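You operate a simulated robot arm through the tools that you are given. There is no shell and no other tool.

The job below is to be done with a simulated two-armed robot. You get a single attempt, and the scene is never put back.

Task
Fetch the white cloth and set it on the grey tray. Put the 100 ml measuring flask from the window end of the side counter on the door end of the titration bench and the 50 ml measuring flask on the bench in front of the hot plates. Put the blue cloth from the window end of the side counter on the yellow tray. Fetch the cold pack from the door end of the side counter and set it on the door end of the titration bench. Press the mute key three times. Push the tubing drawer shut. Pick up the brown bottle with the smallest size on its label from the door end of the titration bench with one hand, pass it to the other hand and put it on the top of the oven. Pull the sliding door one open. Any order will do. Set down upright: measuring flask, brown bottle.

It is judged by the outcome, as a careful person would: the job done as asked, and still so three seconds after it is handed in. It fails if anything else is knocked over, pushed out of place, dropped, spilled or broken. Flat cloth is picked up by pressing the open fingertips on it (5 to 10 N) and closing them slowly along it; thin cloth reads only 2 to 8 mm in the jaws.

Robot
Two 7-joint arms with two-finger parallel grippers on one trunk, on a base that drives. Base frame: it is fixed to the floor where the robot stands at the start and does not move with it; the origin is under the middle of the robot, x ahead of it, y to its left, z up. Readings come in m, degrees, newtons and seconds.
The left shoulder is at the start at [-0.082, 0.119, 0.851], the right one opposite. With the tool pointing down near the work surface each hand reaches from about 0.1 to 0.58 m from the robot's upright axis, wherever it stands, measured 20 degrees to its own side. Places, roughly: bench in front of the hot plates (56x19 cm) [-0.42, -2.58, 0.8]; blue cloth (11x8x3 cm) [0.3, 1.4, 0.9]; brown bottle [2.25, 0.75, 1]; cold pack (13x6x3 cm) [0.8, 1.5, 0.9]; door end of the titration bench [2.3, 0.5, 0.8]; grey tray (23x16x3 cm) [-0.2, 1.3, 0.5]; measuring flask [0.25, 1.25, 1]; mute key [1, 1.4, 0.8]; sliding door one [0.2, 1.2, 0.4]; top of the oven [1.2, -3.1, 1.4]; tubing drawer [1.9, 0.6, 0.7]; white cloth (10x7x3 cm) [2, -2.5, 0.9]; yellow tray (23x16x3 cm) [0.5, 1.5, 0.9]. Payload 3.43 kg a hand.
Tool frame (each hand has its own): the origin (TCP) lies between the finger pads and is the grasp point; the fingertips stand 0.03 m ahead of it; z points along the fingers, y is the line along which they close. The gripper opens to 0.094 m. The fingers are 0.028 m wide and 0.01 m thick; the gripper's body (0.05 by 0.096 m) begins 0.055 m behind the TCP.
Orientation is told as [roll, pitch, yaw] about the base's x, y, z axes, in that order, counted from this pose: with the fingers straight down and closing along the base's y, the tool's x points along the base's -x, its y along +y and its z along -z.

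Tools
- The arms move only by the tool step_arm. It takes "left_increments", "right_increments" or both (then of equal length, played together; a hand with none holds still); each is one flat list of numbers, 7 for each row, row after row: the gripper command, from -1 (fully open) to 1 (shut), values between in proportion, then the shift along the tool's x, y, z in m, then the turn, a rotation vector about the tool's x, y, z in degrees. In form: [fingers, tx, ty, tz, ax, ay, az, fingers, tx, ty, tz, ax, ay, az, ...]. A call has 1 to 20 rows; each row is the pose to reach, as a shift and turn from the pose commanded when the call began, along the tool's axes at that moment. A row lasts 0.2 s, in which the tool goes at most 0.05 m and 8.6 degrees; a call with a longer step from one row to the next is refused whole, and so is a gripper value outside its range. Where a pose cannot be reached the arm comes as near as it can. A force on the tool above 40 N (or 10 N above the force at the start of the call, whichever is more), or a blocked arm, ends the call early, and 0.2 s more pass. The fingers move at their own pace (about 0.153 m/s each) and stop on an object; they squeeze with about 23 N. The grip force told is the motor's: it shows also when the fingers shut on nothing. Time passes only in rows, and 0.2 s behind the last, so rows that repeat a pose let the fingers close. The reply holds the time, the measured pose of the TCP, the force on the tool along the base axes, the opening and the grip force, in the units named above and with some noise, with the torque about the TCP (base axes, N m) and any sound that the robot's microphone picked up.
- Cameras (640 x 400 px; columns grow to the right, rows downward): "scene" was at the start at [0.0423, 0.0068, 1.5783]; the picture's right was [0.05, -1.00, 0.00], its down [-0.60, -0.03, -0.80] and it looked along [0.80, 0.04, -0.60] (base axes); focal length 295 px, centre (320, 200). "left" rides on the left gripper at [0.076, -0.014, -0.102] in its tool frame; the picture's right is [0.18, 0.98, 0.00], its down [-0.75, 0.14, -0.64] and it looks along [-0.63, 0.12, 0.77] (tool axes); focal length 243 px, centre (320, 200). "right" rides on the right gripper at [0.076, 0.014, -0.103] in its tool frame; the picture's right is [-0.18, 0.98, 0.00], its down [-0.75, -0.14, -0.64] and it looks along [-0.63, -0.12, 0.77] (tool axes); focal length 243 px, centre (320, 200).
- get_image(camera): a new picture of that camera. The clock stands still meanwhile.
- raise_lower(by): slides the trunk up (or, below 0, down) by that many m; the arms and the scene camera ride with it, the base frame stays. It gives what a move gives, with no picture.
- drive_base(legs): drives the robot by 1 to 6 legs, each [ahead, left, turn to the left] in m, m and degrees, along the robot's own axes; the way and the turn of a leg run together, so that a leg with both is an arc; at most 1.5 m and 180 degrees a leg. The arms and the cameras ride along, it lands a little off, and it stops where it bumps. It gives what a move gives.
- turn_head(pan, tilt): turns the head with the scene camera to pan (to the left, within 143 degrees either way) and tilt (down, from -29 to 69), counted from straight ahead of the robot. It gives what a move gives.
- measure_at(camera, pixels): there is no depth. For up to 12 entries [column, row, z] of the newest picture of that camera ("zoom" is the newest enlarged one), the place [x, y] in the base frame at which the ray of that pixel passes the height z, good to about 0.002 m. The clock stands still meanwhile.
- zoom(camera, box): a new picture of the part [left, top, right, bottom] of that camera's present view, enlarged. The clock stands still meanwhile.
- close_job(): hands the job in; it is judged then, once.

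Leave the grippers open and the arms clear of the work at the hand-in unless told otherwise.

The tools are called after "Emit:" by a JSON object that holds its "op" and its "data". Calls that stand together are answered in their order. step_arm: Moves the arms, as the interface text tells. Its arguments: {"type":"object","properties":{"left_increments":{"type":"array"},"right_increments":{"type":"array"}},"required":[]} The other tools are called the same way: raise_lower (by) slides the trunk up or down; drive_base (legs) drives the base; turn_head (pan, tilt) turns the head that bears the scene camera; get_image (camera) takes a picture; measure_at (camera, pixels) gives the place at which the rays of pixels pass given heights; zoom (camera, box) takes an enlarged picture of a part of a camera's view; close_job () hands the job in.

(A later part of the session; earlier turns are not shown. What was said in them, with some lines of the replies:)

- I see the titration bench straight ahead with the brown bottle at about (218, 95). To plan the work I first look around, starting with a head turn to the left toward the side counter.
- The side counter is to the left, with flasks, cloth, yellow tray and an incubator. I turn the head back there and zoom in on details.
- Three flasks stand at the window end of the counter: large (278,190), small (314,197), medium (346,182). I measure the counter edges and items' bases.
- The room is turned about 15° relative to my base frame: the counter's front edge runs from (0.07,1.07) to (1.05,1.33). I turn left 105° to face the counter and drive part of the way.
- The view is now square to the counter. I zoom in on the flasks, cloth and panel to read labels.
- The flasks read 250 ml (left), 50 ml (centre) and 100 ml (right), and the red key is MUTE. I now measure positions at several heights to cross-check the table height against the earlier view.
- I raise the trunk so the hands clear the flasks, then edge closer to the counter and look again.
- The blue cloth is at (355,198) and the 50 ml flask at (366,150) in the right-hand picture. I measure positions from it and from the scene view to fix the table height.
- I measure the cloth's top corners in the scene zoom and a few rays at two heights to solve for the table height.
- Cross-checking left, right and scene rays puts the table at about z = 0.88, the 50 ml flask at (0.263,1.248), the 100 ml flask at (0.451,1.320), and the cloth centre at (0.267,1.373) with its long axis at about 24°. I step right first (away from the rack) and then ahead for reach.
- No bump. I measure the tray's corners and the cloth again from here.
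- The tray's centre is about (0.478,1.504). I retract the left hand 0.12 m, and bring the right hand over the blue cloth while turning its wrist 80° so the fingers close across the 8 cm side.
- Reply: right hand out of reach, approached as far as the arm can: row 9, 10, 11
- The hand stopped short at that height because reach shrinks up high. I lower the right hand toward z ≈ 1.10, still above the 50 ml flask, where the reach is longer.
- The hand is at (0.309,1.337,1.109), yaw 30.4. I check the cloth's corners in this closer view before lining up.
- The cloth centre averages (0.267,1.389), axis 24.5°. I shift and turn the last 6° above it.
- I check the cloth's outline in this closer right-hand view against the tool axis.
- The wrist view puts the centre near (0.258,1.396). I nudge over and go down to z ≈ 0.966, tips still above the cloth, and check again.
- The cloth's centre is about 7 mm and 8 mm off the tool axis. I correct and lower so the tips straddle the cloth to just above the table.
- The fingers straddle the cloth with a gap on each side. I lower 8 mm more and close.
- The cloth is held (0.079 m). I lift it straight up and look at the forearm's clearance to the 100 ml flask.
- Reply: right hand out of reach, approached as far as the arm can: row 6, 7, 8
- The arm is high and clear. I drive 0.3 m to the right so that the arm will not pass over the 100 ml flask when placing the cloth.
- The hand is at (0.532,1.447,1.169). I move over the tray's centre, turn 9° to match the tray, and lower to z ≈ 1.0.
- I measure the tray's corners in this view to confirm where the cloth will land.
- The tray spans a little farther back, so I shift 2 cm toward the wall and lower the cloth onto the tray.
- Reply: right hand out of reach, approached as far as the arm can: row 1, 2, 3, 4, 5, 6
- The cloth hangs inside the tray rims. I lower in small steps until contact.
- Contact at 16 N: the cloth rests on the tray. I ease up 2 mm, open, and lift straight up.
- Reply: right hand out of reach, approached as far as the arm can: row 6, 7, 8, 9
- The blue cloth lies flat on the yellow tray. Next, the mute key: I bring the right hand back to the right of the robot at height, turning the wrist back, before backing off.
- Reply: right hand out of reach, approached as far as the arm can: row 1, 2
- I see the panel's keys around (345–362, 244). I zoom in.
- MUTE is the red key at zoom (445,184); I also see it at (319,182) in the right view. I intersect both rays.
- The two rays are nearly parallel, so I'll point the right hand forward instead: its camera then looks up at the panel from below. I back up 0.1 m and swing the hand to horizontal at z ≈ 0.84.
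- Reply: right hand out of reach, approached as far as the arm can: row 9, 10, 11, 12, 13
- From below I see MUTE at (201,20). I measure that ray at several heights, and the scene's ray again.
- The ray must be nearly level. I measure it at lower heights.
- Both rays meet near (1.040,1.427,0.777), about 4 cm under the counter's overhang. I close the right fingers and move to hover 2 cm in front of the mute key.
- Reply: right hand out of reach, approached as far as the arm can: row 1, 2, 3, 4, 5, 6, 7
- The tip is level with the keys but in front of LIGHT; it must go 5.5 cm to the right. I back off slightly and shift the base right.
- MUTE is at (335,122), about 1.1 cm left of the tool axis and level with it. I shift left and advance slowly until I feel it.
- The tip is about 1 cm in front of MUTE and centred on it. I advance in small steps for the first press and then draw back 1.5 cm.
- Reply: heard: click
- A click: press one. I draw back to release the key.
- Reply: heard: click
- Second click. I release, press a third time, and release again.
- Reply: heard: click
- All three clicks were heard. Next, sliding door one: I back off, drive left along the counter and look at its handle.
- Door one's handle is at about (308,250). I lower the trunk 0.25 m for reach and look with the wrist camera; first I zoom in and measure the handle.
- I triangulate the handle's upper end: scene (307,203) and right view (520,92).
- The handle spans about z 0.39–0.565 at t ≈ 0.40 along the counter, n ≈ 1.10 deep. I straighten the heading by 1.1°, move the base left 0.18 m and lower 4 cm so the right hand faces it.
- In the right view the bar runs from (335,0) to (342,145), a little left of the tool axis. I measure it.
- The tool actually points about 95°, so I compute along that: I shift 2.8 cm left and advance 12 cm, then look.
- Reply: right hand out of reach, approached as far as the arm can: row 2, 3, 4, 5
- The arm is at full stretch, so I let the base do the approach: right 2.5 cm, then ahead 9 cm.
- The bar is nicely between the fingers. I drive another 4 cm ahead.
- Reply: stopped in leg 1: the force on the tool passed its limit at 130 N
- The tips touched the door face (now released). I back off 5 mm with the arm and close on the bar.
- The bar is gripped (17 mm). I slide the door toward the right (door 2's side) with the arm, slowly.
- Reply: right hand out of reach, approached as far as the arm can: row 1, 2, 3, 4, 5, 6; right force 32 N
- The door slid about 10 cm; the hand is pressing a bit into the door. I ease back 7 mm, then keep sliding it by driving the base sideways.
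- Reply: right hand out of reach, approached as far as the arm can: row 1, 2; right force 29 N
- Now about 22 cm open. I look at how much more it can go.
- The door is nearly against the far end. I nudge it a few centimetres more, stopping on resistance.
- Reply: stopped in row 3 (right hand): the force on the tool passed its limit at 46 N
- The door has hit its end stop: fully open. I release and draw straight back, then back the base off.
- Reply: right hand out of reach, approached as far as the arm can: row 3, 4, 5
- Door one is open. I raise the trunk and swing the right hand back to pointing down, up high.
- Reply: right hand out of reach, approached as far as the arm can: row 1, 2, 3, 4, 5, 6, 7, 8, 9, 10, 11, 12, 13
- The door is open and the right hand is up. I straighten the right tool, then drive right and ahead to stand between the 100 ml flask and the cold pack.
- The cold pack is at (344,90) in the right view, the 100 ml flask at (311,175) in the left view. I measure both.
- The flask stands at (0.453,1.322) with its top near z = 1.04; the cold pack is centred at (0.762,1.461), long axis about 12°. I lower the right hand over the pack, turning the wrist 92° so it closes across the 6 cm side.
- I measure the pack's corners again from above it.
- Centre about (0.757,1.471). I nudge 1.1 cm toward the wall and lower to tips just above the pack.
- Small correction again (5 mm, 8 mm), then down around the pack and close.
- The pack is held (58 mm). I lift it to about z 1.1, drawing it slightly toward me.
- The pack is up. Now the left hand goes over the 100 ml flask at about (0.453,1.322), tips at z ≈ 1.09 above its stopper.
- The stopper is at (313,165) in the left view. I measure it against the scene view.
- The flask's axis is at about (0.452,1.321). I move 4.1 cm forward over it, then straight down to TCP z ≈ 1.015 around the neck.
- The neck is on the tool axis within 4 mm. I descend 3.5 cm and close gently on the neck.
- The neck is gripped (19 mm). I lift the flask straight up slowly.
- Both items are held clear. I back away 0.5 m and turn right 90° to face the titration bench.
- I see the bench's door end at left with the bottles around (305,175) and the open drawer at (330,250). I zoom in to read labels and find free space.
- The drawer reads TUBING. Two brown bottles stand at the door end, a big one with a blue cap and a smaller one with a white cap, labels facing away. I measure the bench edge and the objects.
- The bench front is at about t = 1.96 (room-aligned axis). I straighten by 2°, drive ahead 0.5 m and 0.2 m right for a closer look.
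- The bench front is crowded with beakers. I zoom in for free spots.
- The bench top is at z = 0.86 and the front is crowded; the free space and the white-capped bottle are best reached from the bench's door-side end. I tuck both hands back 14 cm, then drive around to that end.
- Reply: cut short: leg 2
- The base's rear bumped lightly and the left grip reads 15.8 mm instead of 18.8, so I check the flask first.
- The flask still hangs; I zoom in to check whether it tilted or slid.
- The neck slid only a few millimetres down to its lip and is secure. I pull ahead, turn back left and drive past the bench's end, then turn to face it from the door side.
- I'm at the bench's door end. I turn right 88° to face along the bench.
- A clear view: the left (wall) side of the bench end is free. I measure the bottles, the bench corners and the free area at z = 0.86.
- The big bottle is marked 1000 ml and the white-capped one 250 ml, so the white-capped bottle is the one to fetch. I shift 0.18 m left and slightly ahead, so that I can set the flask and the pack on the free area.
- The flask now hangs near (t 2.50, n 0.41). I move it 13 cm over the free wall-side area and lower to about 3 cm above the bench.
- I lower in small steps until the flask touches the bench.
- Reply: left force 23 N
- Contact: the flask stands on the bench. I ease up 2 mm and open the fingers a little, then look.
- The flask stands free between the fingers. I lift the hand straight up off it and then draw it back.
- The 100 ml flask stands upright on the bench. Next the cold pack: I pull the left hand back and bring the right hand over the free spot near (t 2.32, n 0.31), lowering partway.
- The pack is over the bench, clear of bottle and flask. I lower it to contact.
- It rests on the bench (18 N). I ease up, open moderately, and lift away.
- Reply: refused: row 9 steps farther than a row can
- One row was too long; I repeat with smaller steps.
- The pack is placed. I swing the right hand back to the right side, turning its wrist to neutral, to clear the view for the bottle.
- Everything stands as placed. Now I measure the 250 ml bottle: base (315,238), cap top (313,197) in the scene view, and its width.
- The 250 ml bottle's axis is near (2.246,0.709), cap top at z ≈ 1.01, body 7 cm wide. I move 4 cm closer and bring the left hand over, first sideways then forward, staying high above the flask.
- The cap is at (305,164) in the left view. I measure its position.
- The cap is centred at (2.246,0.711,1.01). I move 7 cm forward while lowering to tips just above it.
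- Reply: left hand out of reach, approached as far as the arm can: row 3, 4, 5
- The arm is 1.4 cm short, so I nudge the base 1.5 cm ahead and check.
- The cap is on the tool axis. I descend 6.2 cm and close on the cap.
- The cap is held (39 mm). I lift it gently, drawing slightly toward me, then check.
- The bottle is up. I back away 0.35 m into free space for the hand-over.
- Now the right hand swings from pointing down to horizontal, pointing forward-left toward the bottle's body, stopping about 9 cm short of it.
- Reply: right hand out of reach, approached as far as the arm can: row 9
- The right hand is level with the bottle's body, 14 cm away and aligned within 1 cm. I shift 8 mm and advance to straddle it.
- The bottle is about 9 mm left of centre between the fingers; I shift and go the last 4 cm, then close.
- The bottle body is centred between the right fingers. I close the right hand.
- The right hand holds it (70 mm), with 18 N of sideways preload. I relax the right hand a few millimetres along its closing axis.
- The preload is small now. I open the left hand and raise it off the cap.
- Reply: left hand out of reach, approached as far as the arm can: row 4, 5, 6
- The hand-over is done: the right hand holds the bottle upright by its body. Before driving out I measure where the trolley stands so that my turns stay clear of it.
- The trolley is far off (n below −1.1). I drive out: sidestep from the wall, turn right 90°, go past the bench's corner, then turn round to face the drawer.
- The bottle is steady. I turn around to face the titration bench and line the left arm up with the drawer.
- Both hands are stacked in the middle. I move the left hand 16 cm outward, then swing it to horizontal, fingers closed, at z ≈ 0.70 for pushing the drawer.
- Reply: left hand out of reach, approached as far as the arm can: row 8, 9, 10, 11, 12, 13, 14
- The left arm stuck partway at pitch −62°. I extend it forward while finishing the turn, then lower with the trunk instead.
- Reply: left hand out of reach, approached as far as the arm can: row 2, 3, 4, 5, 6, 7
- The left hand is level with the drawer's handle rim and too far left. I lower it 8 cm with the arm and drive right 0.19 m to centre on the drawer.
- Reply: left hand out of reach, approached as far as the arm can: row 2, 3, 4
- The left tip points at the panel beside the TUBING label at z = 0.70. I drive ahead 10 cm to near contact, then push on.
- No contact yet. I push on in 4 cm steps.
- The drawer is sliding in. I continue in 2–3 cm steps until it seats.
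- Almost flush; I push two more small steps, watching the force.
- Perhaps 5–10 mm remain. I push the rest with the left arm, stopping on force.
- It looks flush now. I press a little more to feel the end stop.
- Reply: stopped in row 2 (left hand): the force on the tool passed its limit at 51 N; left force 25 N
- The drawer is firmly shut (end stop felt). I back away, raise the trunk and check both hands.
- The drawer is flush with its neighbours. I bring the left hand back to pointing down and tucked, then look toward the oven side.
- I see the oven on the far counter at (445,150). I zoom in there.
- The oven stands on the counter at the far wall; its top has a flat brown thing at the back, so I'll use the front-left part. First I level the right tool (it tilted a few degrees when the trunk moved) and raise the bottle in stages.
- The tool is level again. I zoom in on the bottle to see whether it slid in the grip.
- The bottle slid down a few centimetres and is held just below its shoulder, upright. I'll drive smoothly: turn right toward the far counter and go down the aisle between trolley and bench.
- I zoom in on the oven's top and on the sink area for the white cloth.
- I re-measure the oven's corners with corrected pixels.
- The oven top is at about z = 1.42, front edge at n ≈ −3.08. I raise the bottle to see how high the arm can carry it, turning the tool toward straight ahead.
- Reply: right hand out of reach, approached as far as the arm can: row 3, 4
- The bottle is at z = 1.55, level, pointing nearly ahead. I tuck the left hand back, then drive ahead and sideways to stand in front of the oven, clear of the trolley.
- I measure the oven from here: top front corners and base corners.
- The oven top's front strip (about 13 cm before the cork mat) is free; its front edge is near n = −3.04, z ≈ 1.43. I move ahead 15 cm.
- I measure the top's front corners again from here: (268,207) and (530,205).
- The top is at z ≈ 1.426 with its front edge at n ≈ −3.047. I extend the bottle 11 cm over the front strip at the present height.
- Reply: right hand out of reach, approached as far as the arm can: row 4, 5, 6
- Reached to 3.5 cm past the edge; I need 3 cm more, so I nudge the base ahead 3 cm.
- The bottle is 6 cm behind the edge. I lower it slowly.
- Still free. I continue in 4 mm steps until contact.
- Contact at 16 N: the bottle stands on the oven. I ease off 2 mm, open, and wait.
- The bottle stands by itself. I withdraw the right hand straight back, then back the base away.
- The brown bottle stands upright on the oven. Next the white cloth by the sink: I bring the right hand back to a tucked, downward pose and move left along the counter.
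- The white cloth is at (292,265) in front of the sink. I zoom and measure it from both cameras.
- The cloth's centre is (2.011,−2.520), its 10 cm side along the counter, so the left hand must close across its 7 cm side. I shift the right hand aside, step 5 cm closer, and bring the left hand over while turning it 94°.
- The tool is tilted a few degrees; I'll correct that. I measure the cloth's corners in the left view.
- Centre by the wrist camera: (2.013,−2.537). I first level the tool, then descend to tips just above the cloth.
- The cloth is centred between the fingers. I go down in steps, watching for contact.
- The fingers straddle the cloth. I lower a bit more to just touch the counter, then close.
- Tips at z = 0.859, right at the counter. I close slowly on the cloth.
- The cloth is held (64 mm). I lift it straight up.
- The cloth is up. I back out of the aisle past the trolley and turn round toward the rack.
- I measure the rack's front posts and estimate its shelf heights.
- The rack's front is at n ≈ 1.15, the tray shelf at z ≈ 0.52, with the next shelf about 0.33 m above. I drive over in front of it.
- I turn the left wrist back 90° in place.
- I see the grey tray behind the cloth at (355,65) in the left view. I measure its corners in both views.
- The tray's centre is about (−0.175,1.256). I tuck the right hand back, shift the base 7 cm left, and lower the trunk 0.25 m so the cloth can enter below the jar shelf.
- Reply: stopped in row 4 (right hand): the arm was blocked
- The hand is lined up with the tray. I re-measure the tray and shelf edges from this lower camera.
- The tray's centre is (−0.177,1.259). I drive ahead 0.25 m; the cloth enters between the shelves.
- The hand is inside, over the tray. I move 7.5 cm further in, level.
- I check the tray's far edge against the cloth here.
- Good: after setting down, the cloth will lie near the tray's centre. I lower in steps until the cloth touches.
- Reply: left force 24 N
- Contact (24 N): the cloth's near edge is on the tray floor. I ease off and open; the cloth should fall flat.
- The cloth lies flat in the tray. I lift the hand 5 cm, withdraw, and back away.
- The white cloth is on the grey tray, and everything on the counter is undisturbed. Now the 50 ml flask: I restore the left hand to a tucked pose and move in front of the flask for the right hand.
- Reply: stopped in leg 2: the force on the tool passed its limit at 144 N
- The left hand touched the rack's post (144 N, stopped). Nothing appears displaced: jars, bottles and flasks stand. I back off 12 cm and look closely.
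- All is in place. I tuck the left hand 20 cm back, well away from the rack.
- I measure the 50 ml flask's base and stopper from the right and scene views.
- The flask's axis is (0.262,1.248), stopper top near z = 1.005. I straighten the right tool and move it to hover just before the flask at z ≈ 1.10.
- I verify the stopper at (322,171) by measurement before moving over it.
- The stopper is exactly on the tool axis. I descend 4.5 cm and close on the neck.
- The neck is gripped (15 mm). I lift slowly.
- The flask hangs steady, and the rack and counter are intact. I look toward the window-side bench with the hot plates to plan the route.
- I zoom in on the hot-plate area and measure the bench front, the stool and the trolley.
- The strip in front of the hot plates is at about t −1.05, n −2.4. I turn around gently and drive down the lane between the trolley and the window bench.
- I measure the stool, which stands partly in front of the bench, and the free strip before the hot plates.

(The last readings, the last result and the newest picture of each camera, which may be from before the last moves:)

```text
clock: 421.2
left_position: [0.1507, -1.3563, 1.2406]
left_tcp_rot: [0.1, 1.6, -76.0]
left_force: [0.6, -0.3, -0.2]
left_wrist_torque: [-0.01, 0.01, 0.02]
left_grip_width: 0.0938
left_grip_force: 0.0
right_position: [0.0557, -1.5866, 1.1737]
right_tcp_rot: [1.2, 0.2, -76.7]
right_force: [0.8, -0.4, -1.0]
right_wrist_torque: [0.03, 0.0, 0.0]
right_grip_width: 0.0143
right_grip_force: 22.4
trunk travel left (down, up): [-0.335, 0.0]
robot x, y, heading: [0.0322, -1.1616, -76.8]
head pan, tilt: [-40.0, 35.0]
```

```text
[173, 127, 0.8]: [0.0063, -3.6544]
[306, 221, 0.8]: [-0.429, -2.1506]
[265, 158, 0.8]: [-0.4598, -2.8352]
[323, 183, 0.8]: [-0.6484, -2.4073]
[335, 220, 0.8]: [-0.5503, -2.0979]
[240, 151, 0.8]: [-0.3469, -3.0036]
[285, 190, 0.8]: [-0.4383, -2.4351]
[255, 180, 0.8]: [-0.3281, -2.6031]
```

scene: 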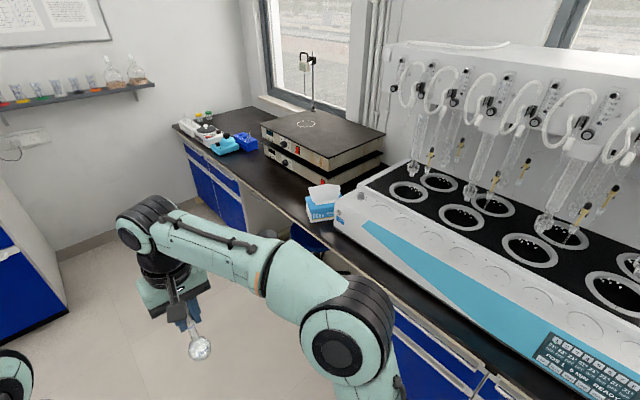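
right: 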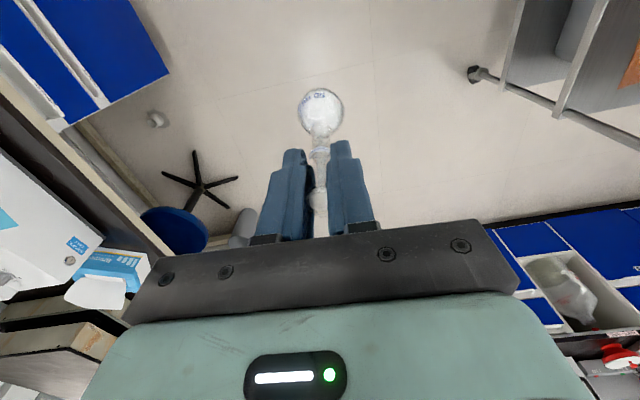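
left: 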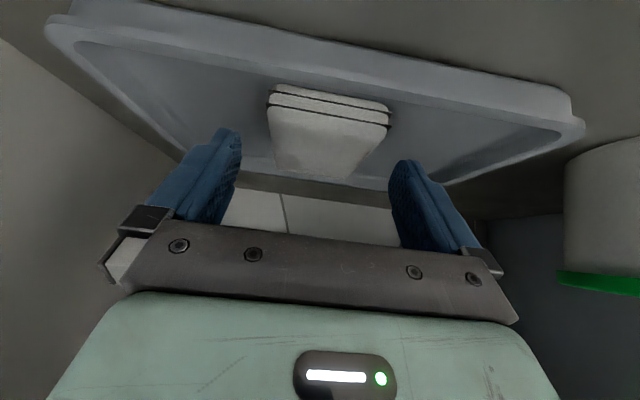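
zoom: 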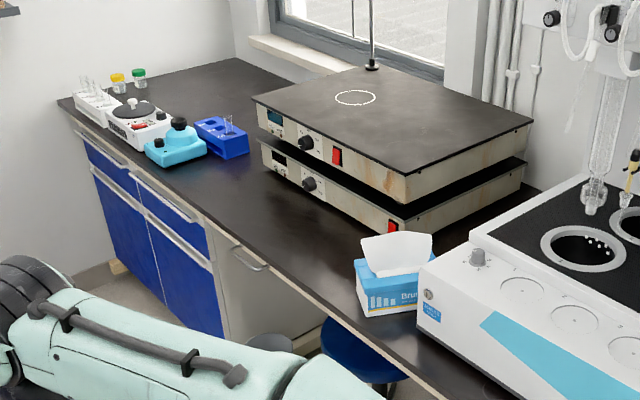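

I re-measure the bench's front edge precisely.

Emit:
{"op": "measure_at", "data": {"camera": "scene", "pixels": [[249.5, 188, 0.8], [294.5, 221.8, 0.8], [249.5, 188, 0.78], [294.5, 221.8, 0.78], [265.2, 158.7, 0.8], [323.8, 188, 0.8], [307, 222, 0.8]]}}

Emit:
{"op": "drive_base", "data": {"legs": [[0.7, 0, 1], [0.7, 0, 0]]}}

Emit:
{"op": "turn_head", "data": {"pan": -80, "tilt": 40}}

Emit:
{"op": "get_image", "data": {"camera": "scene"}}

```text
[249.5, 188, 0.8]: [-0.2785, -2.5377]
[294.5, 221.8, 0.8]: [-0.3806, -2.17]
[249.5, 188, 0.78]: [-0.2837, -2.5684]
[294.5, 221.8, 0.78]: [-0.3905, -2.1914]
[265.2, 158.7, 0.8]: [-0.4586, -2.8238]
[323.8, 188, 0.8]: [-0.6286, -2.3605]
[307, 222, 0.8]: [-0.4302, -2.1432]
```

```text
clock: 428.4
left_position: [0.4996, -2.7081, 1.2411]
left_tcp_rot: [0.1, 1.5, -74.8]
left_force: [0.0, -0.2, 0.2]
left_wrist_torque: [0.02, 0.01, 0.03]
left_grip_width: 0.0938
left_grip_force: 0.1
right_position: [0.4101, -2.9412, 1.1741]
right_tcp_rot: [1.2, 0.1, -75.3]
right_force: [0.4, 0.1, -0.8]
right_wrist_torque: [-0.04, 0.0, -0.01]
right_grip_width: 0.0148
right_grip_force: 23.7
trunk travel left (down, up): [-0.335, 0.0]
robot x, y, heading: [0.3792, -2.5209, -75.6]
head pan, tilt: [-40.0, 35.0]
```

```text
clock: 429.5
left_position: [0.5001, -2.709, 1.2408]
left_tcp_rot: [0.1, 1.5, -74.7]
left_force: [0.5, 0.0, 0.2]
left_wrist_torque: [0.0, -0.01, 0.0]
left_grip_width: 0.0942
left_grip_force: 0.2
right_position: [0.4098, -2.9421, 1.173]
right_tcp_rot: [1.2, 0.0, -75.4]
right_force: [0.5, -0.3, -0.4]
right_wrist_torque: [0.03, 0.0, -0.04]
right_grip_width: 0.0148
right_grip_force: 22.7
trunk travel left (down, up): [-0.335, 0.0]
robot x, y, heading: [0.3768, -2.5196, -75.7]
head pan, tilt: [-80.0, 40.0]
```

```text
taken
```

scene: 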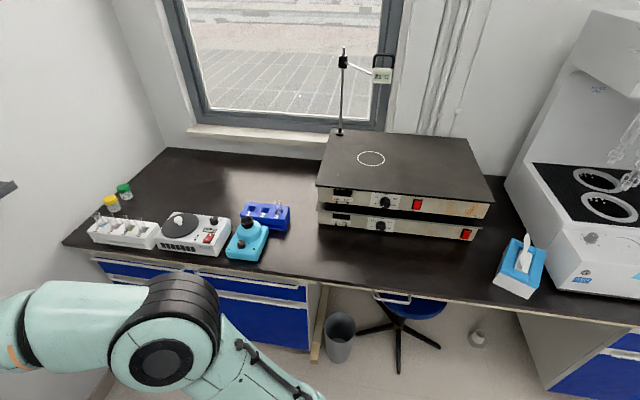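

The strip in front of the hot plates is free. I turn right 90° to face the bench and move up.

Emit:
{"op": "drive_base", "data": {"legs": [[0, 0, -90], [0.25, 0, 0]]}}

Emit:
{"op": "turn_head", "data": {"pan": 0, "tilt": 48}}

Emit:
{"op": "get_image", "data": {"camera": "scene"}}

Emit:
{"op": "get_image", "data": {"camera": "right"}}

```text
clock: 435.2
left_position: [-0.0526, -2.7004, 1.2403]
left_tcp_rot: [0.1, 1.5, -165.0]
left_force: [0.6, 0.1, -0.3]
left_wrist_torque: [0.01, 0.01, 0.01]
left_grip_width: 0.0942
left_grip_force: 0.0
right_position: [-0.285, -2.6089, 1.1735]
right_tcp_rot: [1.3, 0.0, -165.5]
right_force: [-0.4, 0.4, -0.6]
right_wrist_torque: [0.0, -0.01, -0.01]
right_grip_width: 0.0147
right_grip_force: 23.2
trunk travel left (down, up): [-0.335, 0.0]
robot x, y, heading: [0.137, -2.5811, -165.8]
head pan, tilt: [-80.0, 40.0]
```

```text
clock: 436.7
left_position: [-0.0528, -2.7004, 1.2424]
left_tcp_rot: [0.1, 1.5, -165.1]
left_force: [-0.2, 0.5, 0.3]
left_wrist_torque: [0.01, -0.01, 0.0]
left_grip_width: 0.0941
left_grip_force: 0.0
right_position: [-0.2851, -2.6087, 1.1743]
right_tcp_rot: [1.2, 0.1, -165.5]
right_force: [-0.4, -0.3, -1.0]
right_wrist_torque: [0.03, -0.02, -0.02]
right_grip_width: 0.015
right_grip_force: 22.8
trunk travel left (down, up): [-0.335, 0.0]
robot x, y, heading: [0.1354, -2.5809, -165.7]
head pan, tilt: [0.0, 48.0]
```

```text
taken
```

scene: 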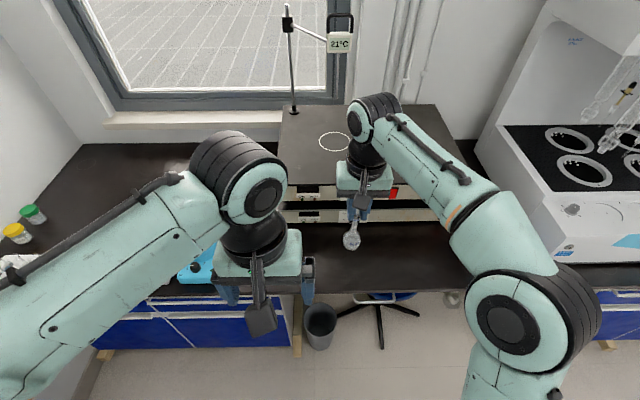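

```text
taken
```

right: 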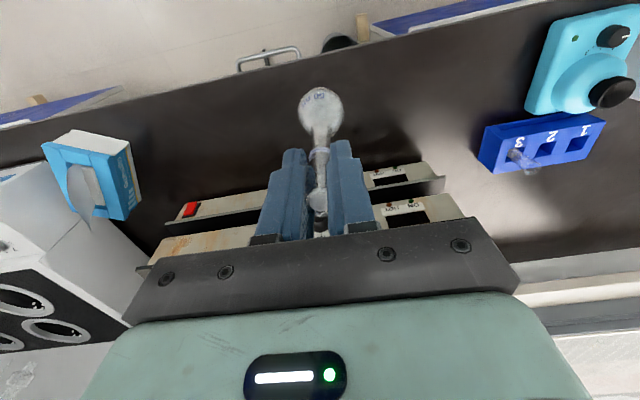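

The flask is near the bench's front edge. I drive 5 cm ahead, then move the arm 5.5 cm in and lower to z ≈ 0.98.

Emit:
{"op": "drive_base", "data": {"legs": [[0.05, 0, 0]]}}

Emit:
{"op": "step_arm", "data": {"right_increments": [1, -0.02, 0, 0.01, 0, 0, 0, 1, -0.04, 0, 0.03, 0, 0, 0, 1, -0.055, 0, 0.06, 0, 0, 0, 1, -0.055, 0, 0.09, 0, 0, 0, 1, -0.055, 0, 0.12, 0, 0, 0, 1, -0.055, 0, 0.15, 0, 0, 0, 1, -0.055, 0, 0.18, 0, 0, 0, 1, -0.055, 0, 0.195, 0, 0, 0, 1, -0.055, 0, 0.195, 0, 0, 0]}}

Emit:
{"op": "get_image", "data": {"camera": "right"}}

Emit:
{"op": "zoom", "data": {"camera": "scene", "box": [280, 150, 460, 300]}}

```text
clock: 437.6
left_position: [-0.0971, -2.712, 1.2402]
left_tcp_rot: [0.1, 1.3, -165.0]
left_force: [0.8, -0.2, -0.5]
left_wrist_torque: [0.01, 0.01, 0.01]
left_grip_width: 0.0942
left_grip_force: 0.0
right_position: [-0.3301, -2.6202, 1.1748]
right_tcp_rot: [1.2, 0.1, -165.5]
right_force: [0.4, 0.0, -0.5]
right_wrist_torque: [-0.01, 0.03, 0.0]
right_grip_width: 0.0147
right_grip_force: 22.8
trunk travel left (down, up): [-0.335, 0.0]
robot x, y, heading: [0.0902, -2.5903, -165.6]
head pan, tilt: [0.0, 48.0]
```

```text
clock: 439.6
left_position: [-0.1004, -2.7124, 1.2419]
left_tcp_rot: [0.1, 1.4, -165.0]
left_force: [0.7, -0.2, 0.7]
left_wrist_torque: [0.0, 0.04, 0.0]
left_grip_width: 0.0941
left_grip_force: 0.0
right_position: [-0.3846, -2.6387, 0.9784]
right_tcp_rot: [1.2, 0.1, -165.5]
right_force: [0.4, 0.1, -1.3]
right_wrist_torque: [0.0, -0.03, -0.02]
right_grip_width: 0.0149
right_grip_force: 22.9
trunk travel left (down, up): [-0.335, 0.0]
robot x, y, heading: [0.0948, -2.5931, -166.1]
head pan, tilt: [0.0, 48.0]
```

```text
taken
```

right: 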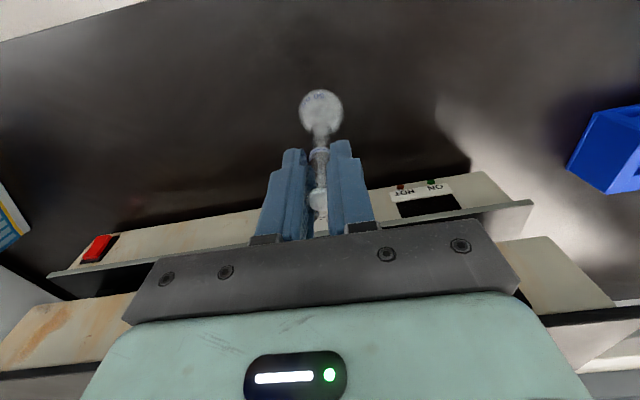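

```text
2.67 times, centred on (370, 225) of scene
```

zoom: 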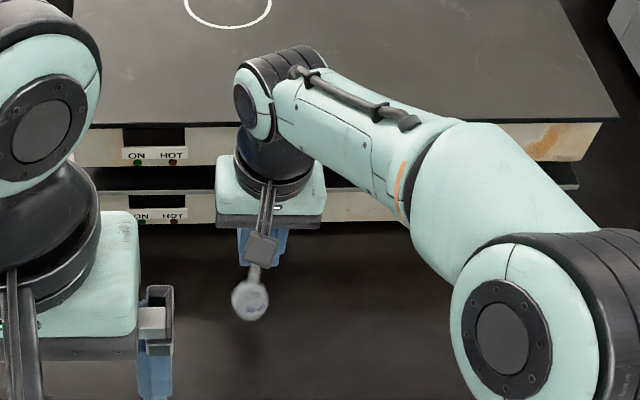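

In front of the hot plates with clearance. I lower in small steps.

Emit:
{"op": "step_arm", "data": {"right_increments": [1, 0, 0, 0.01, 0, 0, 0, 1, 0, 0, 0.02, 0, 0, 0, 1, 0, 0, 0.03, 0, 0, 0, 1, 0, 0, 0.04, 0, 0, 0]}}

```text
clock: 440.6
left_position: [-0.099, -2.7123, 1.2404]
left_tcp_rot: [0.1, 1.4, -165.1]
left_force: [-0.2, 0.0, 0.0]
left_wrist_torque: [-0.01, -0.06, 0.03]
left_grip_width: 0.0943
left_grip_force: 0.1
right_position: [-0.3837, -2.6392, 0.9389]
right_tcp_rot: [1.3, 0.1, -165.5]
right_force: [-0.5, 0.0, -0.4]
right_wrist_torque: [0.03, 0.0, 0.0]
right_grip_width: 0.0148
right_grip_force: 23.0
trunk travel left (down, up): [-0.335, 0.0]
robot x, y, heading: [0.0945, -2.5937, -165.8]
head pan, tilt: [0.0, 48.0]
```

Emit:
{"op": "step_arm", "data": {"right_increments": [1, 0, 0, 0.006, 0, 0, 0, 1, 0, 0, 0.012, 0, 0, 0, 1, 0, 0, 0.016, 0, 0, 0, 1, 0, 0, 0.02, 0, 0, 0]}}

Emit:
{"op": "zoom", "data": {"camera": "scene", "box": [280, 150, 460, 300]}}

```text
clock: 441.7
left_position: [-0.0978, -2.7125, 1.2414]
left_tcp_rot: [0.1, 1.4, -165.1]
left_force: [0.8, 0.1, 0.2]
left_wrist_torque: [0.02, 0.01, 0.01]
left_grip_width: 0.094
left_grip_force: 0.1
right_position: [-0.3835, -2.6409, 0.9242]
right_tcp_rot: [1.5, -0.6, -165.6]
right_force: [4.5, 2.7, 18.2]
right_wrist_torque: [0.49, -0.67, 0.01]
right_grip_width: 0.0148
right_grip_force: 23.1
trunk travel left (down, up): [-0.335, 0.0]
robot x, y, heading: [0.0933, -2.5897, -165.9]
head pan, tilt: [0.0, 48.0]
stopped in row 4 (right hand): the force on the tool passed its limit at 42 N (the readings are from after the stop); the commanded pose is now the measured one
```

```text
2.67 times, centred on (370, 225) of scene
```

zoom: 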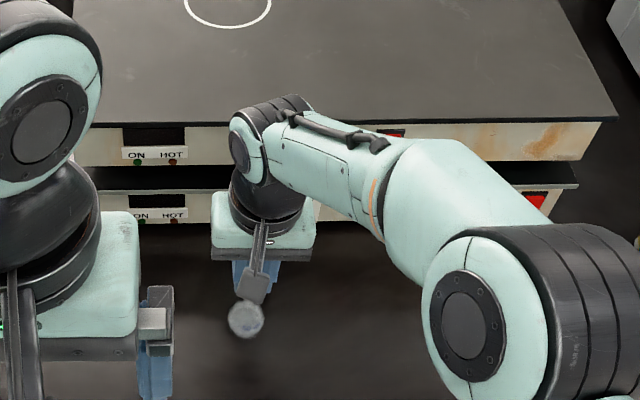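

Contact: the flask is on the bench. I ease up 3 mm, open gradually and look.

Emit:
{"op": "step_arm", "data": {"right_increments": [1, 0, 0, -0.001, 0, 0, 0, 1, 0, 0, -0.002, 0, 0, 0]}}

Emit:
{"op": "get_image", "data": {"camera": "right"}}

```text
clock: 442.3
left_position: [-0.0984, -2.7112, 1.242]
left_tcp_rot: [0.1, 1.4, -164.9]
left_force: [0.0, -0.2, -0.5]
left_wrist_torque: [-0.02, -0.02, -0.02]
left_grip_width: 0.094
left_grip_force: 0.1
right_position: [-0.384, -2.6405, 0.9249]
right_tcp_rot: [1.4, -0.5, -165.4]
right_force: [3.0, 0.0, 12.1]
right_wrist_torque: [0.18, -0.43, -0.03]
right_grip_width: 0.0149
right_grip_force: 23.3
trunk travel left (down, up): [-0.335, 0.0]
robot x, y, heading: [0.0944, -2.5897, -165.6]
head pan, tilt: [0.0, 48.0]
```

```text
taken
```

right: 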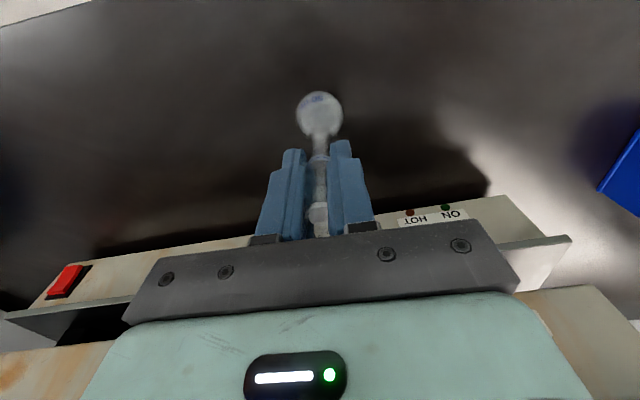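

Emit:
{"op": "step_arm", "data": {"right_increments": [1, 0, 0, -0.0015, 0, 0, 0, 0.8, 0, 0, -0.0015, 0, 0, 0, 0.7, 0, 0, -0.0015, 0, 0, 0, 0.5, 0, 0, -0.0015, 0, 0, 0, 0.3, 0, 0, -0.0015, 0, 0, 0, 0.1, 0, 0, -0.0015, 0, 0, 0, 0.0, 0, 0, -0.0015, 0, 0, 0]}}

Emit:
{"op": "get_image", "data": {"camera": "right"}}

Emit:
{"op": "zoom", "data": {"camera": "scene", "box": [320, 190, 420, 290]}}

```text
clock: 443.9
left_position: [-0.0989, -2.7119, 1.2402]
left_tcp_rot: [0.1, 1.4, -165.1]
left_force: [0.8, -0.5, -0.2]
left_wrist_torque: [0.03, -0.03, -0.01]
left_grip_width: 0.0941
left_grip_force: 0.0
right_position: [-0.3855, -2.6411, 0.926]
right_tcp_rot: [1.5, -0.5, -165.5]
right_force: [-0.2, -0.5, 0.4]
right_wrist_torque: [-0.03, 0.01, -0.01]
right_grip_width: 0.0469
right_grip_force: 0.0
trunk travel left (down, up): [-0.335, 0.0]
robot x, y, heading: [0.0916, -2.5953, -166.0]
head pan, tilt: [0.0, 48.0]
```

```text
taken
```

right: 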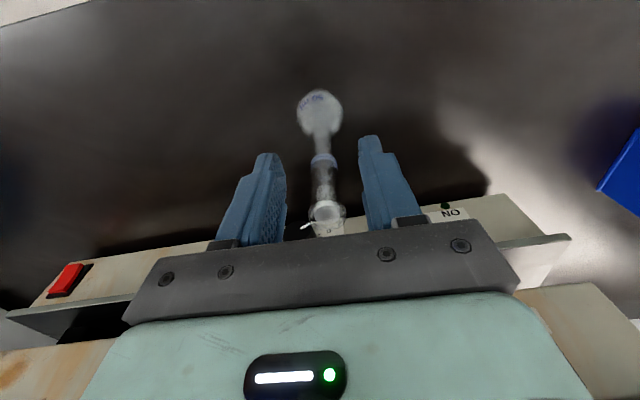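

```text
4.00 times, centred on (370, 240) of scene
```

zoom: 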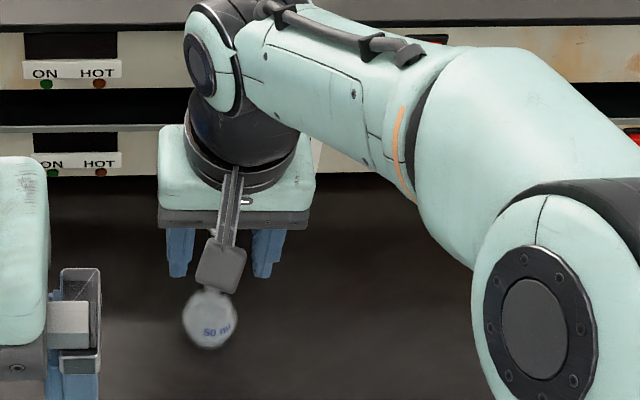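

The flask stands free between the fingers. I lift the hand straight up and draw it back.

Emit:
{"op": "step_arm", "data": {"right_increments": [0, 0, 0, -0.03, 0, 0, 0, 0, 0, 0, -0.06, 0, 0, 0, 0, 0, 0, -0.1, 0, 0, 0, 0, 0, 0, -0.14, 0, 0, 0, 0, 0, 0, -0.18, 0, 0, 0, 0, 0.04, 0, -0.2, 0, 0, 0, -1, 0.08, 0, -0.2, 0, 0, 0, -1, 0.12, 0, -0.2, 0, 0, 0]}}

Emit:
{"op": "drive_base", "data": {"legs": [[-0.35, 0, 0]]}}

Emit:
{"op": "get_image", "data": {"camera": "scene"}}

Emit:
{"op": "turn_head", "data": {"pan": -10, "tilt": 35}}

Emit:
{"op": "get_image", "data": {"camera": "scene"}}

```text
clock: 445.7
left_position: [-0.0983, -2.7109, 1.2417]
left_tcp_rot: [0.2, 1.4, -165.0]
left_force: [-0.1, -0.4, 0.1]
left_wrist_torque: [-0.01, 0.0, -0.02]
left_grip_width: 0.0938
left_grip_force: 0.1
right_position: [-0.2663, -2.6056, 1.1242]
right_tcp_rot: [1.4, -0.4, -165.5]
right_force: [-0.1, 0.9, -0.4]
right_wrist_torque: [0.04, 0.01, -0.01]
right_grip_width: 0.094
right_grip_force: 0.1
trunk travel left (down, up): [-0.335, 0.0]
robot x, y, heading: [0.0921, -2.5932, -165.5]
head pan, tilt: [0.0, 48.0]
```

```text
clock: 448.0
left_position: [0.2443, -2.6247, 1.2418]
left_tcp_rot: [0.1, 1.4, -164.9]
left_force: [-0.1, -0.4, 0.0]
left_wrist_torque: [0.01, 0.03, -0.04]
left_grip_width: 0.0935
left_grip_force: 0.2
right_position: [0.0748, -2.5198, 1.124]
right_tcp_rot: [1.4, -0.5, -165.3]
right_force: [0.7, -0.3, 0.1]
right_wrist_torque: [0.01, -0.04, 0.01]
right_grip_width: 0.0941
right_grip_force: 0.0
trunk travel left (down, up): [-0.335, 0.0]
robot x, y, heading: [0.4331, -2.4991, -165.6]
head pan, tilt: [0.0, 48.0]
```

```text
taken
```

scene: 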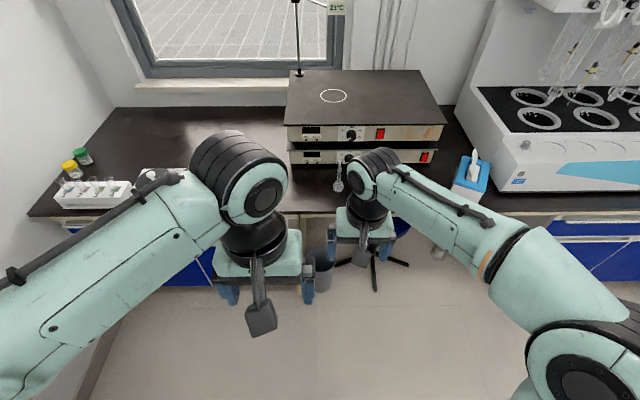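

```text
clock: 448.8
left_position: [0.2459, -2.6242, 1.2409]
left_tcp_rot: [0.2, 1.5, -164.9]
left_force: [-0.3, -0.3, -0.4]
left_wrist_torque: [0.0, 0.03, -0.02]
left_grip_width: 0.0938
left_grip_force: 0.1
right_position: [0.0769, -2.5199, 1.1237]
right_tcp_rot: [1.4, -0.5, -165.3]
right_force: [0.4, 1.5, -0.3]
right_wrist_torque: [0.01, 0.0, 0.01]
right_grip_width: 0.0939
right_grip_force: 0.1
trunk travel left (down, up): [-0.335, 0.0]
robot x, y, heading: [0.4351, -2.5017, -165.6]
head pan, tilt: [-10.0, 35.0]
```

```text
taken
```

scene: 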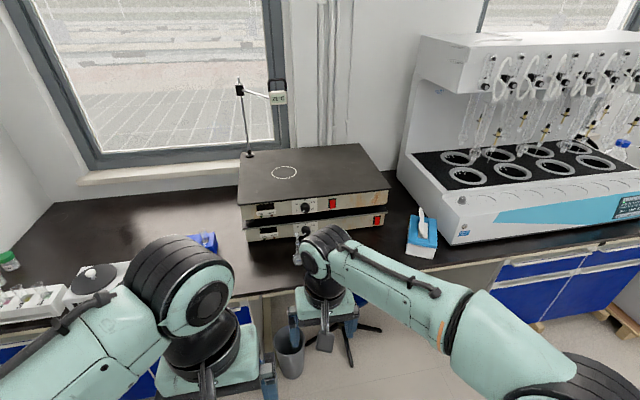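

I zoom in on the placed flask, and look round at the oven for a last check.

Emit:
{"op": "drive_base", "data": {"legs": [[-0.2, 0, 0]]}}

Emit:
{"op": "turn_head", "data": {"pan": 0, "tilt": 35}}

Emit:
{"op": "zoom", "data": {"camera": "scene", "box": [260, 130, 420, 260]}}

Emit:
{"op": "turn_head", "data": {"pan": 75, "tilt": 20}}

Emit:
{"op": "get_image", "data": {"camera": "scene"}}

Emit:
{"op": "turn_head", "data": {"pan": -120, "tilt": 15}}

Emit:
{"op": "get_image", "data": {"camera": "scene"}}

```text
clock: 450.4
left_position: [0.4301, -2.5758, 1.2403]
left_tcp_rot: [0.2, 1.4, -165.0]
left_force: [-0.4, 0.3, 0.6]
left_wrist_torque: [0.05, 0.0, 0.0]
left_grip_width: 0.094
left_grip_force: 0.1
right_position: [0.262, -2.4718, 1.1238]
right_tcp_rot: [1.4, -0.5, -165.5]
right_force: [0.5, 0.2, 0.7]
right_wrist_torque: [0.02, 0.0, 0.02]
right_grip_width: 0.0939
right_grip_force: 0.1
trunk travel left (down, up): [-0.335, 0.0]
robot x, y, heading: [0.6261, -2.4548, -165.6]
head pan, tilt: [-10.0, 35.0]
```

```text
clock: 451.1
left_position: [0.4318, -2.5765, 1.2416]
left_tcp_rot: [0.1, 1.5, -165.0]
left_force: [0.4, 0.4, -0.1]
left_wrist_torque: [-0.01, 0.03, 0.04]
left_grip_width: 0.0942
left_grip_force: 0.0
right_position: [0.2638, -2.4709, 1.1247]
right_tcp_rot: [1.4, -0.5, -165.5]
right_force: [0.1, -0.1, 0.5]
right_wrist_torque: [-0.01, -0.02, 0.0]
right_grip_width: 0.0937
right_grip_force: 0.0
trunk travel left (down, up): [-0.335, 0.0]
robot x, y, heading: [0.624, -2.4567, -165.6]
head pan, tilt: [0.0, 35.0]
```

```text
3.08 times, centred on (340, 195) of scene
```

zoom: 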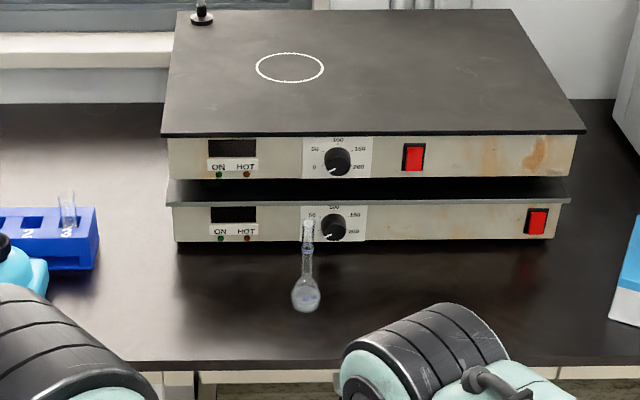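

```text
clock: 452.5
left_position: [0.4327, -2.5754, 1.2411]
left_tcp_rot: [0.1, 1.6, -165.0]
left_force: [0.1, 0.3, -0.1]
left_wrist_torque: [-0.01, 0.01, -0.01]
left_grip_width: 0.094
left_grip_force: 0.1
right_position: [0.2638, -2.469, 1.1241]
right_tcp_rot: [1.4, -0.5, -165.5]
right_force: [0.1, -1.3, 0.1]
right_wrist_torque: [0.01, -0.01, -0.03]
right_grip_width: 0.0941
right_grip_force: 0.0
trunk travel left (down, up): [-0.335, 0.0]
robot x, y, heading: [0.62, -2.4576, -166.1]
head pan, tilt: [75.0, 20.0]
```

```text
taken
```

scene: 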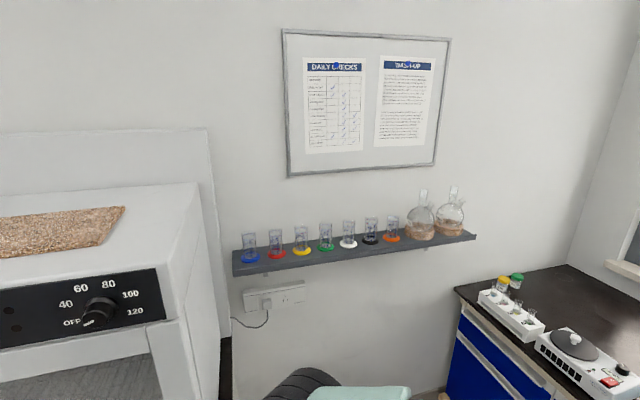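

```text
clock: 455.4
left_position: [0.4312, -2.5754, 1.2402]
left_tcp_rot: [0.1, 1.5, -164.9]
left_force: [0.1, -0.4, -0.2]
left_wrist_torque: [0.0, -0.03, 0.03]
left_grip_width: 0.094
left_grip_force: 0.0
right_position: [0.2632, -2.4698, 1.1252]
right_tcp_rot: [1.4, -0.5, -165.5]
right_force: [0.1, 0.7, 0.5]
right_wrist_torque: [0.02, -0.01, 0.0]
right_grip_width: 0.0941
right_grip_force: 0.0
trunk travel left (down, up): [-0.335, 0.0]
robot x, y, heading: [0.6209, -2.4535, -165.7]
head pan, tilt: [-120.0, 15.0]
```

```text
taken
```

scene: 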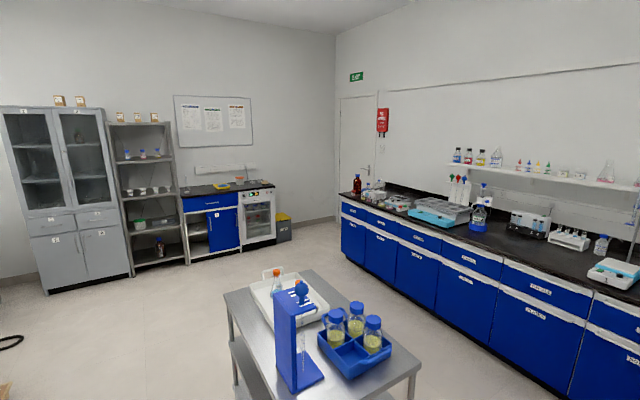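

The 50 ml flask stands in front of the hot plates. I zoom in on the far stations for a last check.

Emit:
{"op": "zoom", "data": {"camera": "scene", "box": [100, 130, 300, 270]}}

Emit:
{"op": "zoom", "data": {"camera": "scene", "box": [330, 150, 490, 260]}}

Emit:
{"op": "turn_head", "data": {"pan": 110, "tilt": 10}}

Emit:
{"op": "get_image", "data": {"camera": "scene"}}

```text
2.86 times, centred on (200, 200) of scene
```

zoom: 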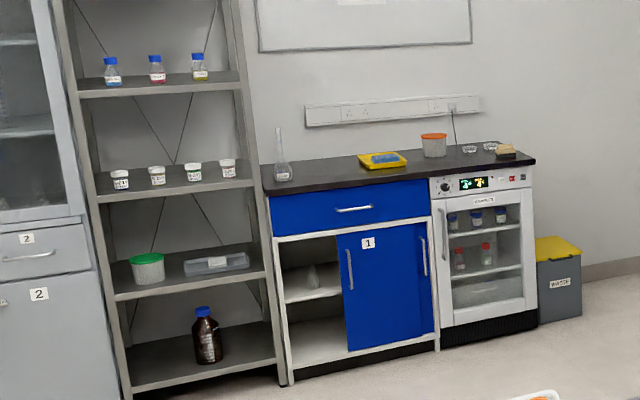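

```text
3.64 times, centred on (410, 205) of scene
```

zoom: 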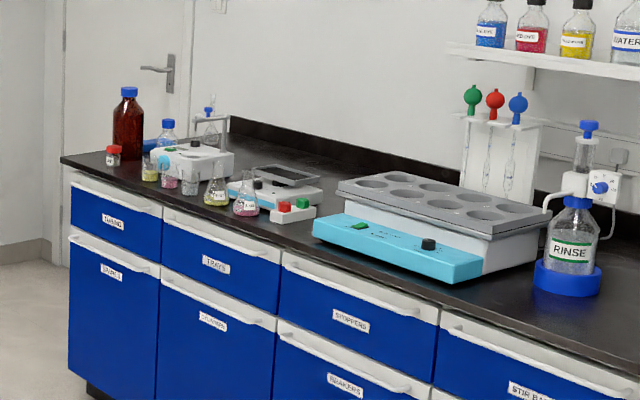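

```text
clock: 458.7
left_position: [0.4312, -2.5763, 1.2421]
left_tcp_rot: [0.0, 1.5, -165.0]
left_force: [-0.2, -0.4, -0.1]
left_wrist_torque: [0.0, -0.02, 0.03]
left_grip_width: 0.0941
left_grip_force: 0.1
right_position: [0.2627, -2.4702, 1.1238]
right_tcp_rot: [1.4, -0.4, -165.4]
right_force: [-0.4, 0.0, 0.5]
right_wrist_torque: [0.01, 0.01, 0.01]
right_grip_width: 0.094
right_grip_force: 0.1
trunk travel left (down, up): [-0.335, 0.0]
robot x, y, heading: [0.6244, -2.4542, -166.0]
head pan, tilt: [110.0, 10.0]
```

```text
taken
```

scene: 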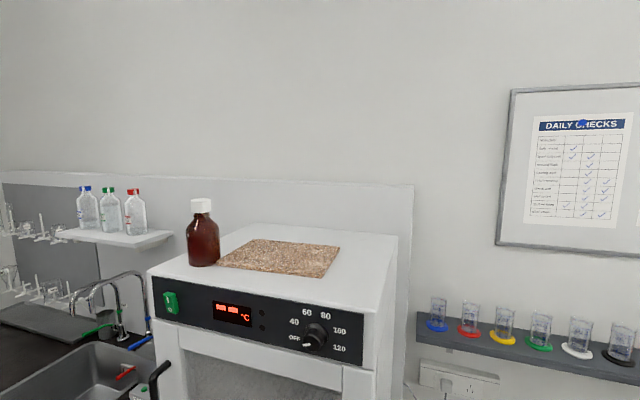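

Everything is as asked:
- The bottle is upright on the oven.
- The white cloth is on the grey tray and the blue cloth on the yellow tray.
- Sliding door one is open and the tubing drawer is shut.
- The flasks and the cold pack are placed.
- Three mute clicks were heard.

The grippers are open and the arms are clear, so I hand the job in.

Emit:
{"op": "close_job", "data": {}}

```text
The job is handed in.
```

The whole job is done and handed in. In my last look round, everything I could see stood where I had put it.

- **Cloths:** the white cloth lies flat on the grey tray, and the blue cloth is on the yellow tray.
- **Measuring flasks:** the 100 ml flask is upright on the door end of the titration bench. The 50 ml flask is upright on the bench in front of the hot plates.
- **Cold pack:** it is on the door end of the titration bench.
- **Mute key:** I pressed it three times and heard a click each time.
- **Tubing drawer:** it is shut, and I felt its end stop.
- **Brown bottle:** the 250 ml bottle was the smaller of the two brown ones (the other is 1000 ml). I picked it up with the left hand and passed it to the right. It now stands upright near the front edge of the oven top.
- **Sliding door one:** it is open as far as it goes.

Four contacts were harder than I wanted:
- The left hand hit the rack's post with about 144 N as I drove up to fetch the 50 ml flask. The jars, bottles and flasks I could see there had not moved.
- The right fingertips pressed on the sliding door with about 130 N before I gripped the handle.
- The robot's rear seems to have bumped the side counter or incubator while turning. That drive was cut short, and nothing looked out of place afterwards.
- The 50 ml flask touched down on the bench at about 42 N. It stands upright and looks undamaged.

The last wide view was too far off to show the 100 ml flask or the cold pack clearly. I checked both from close up after placing them.
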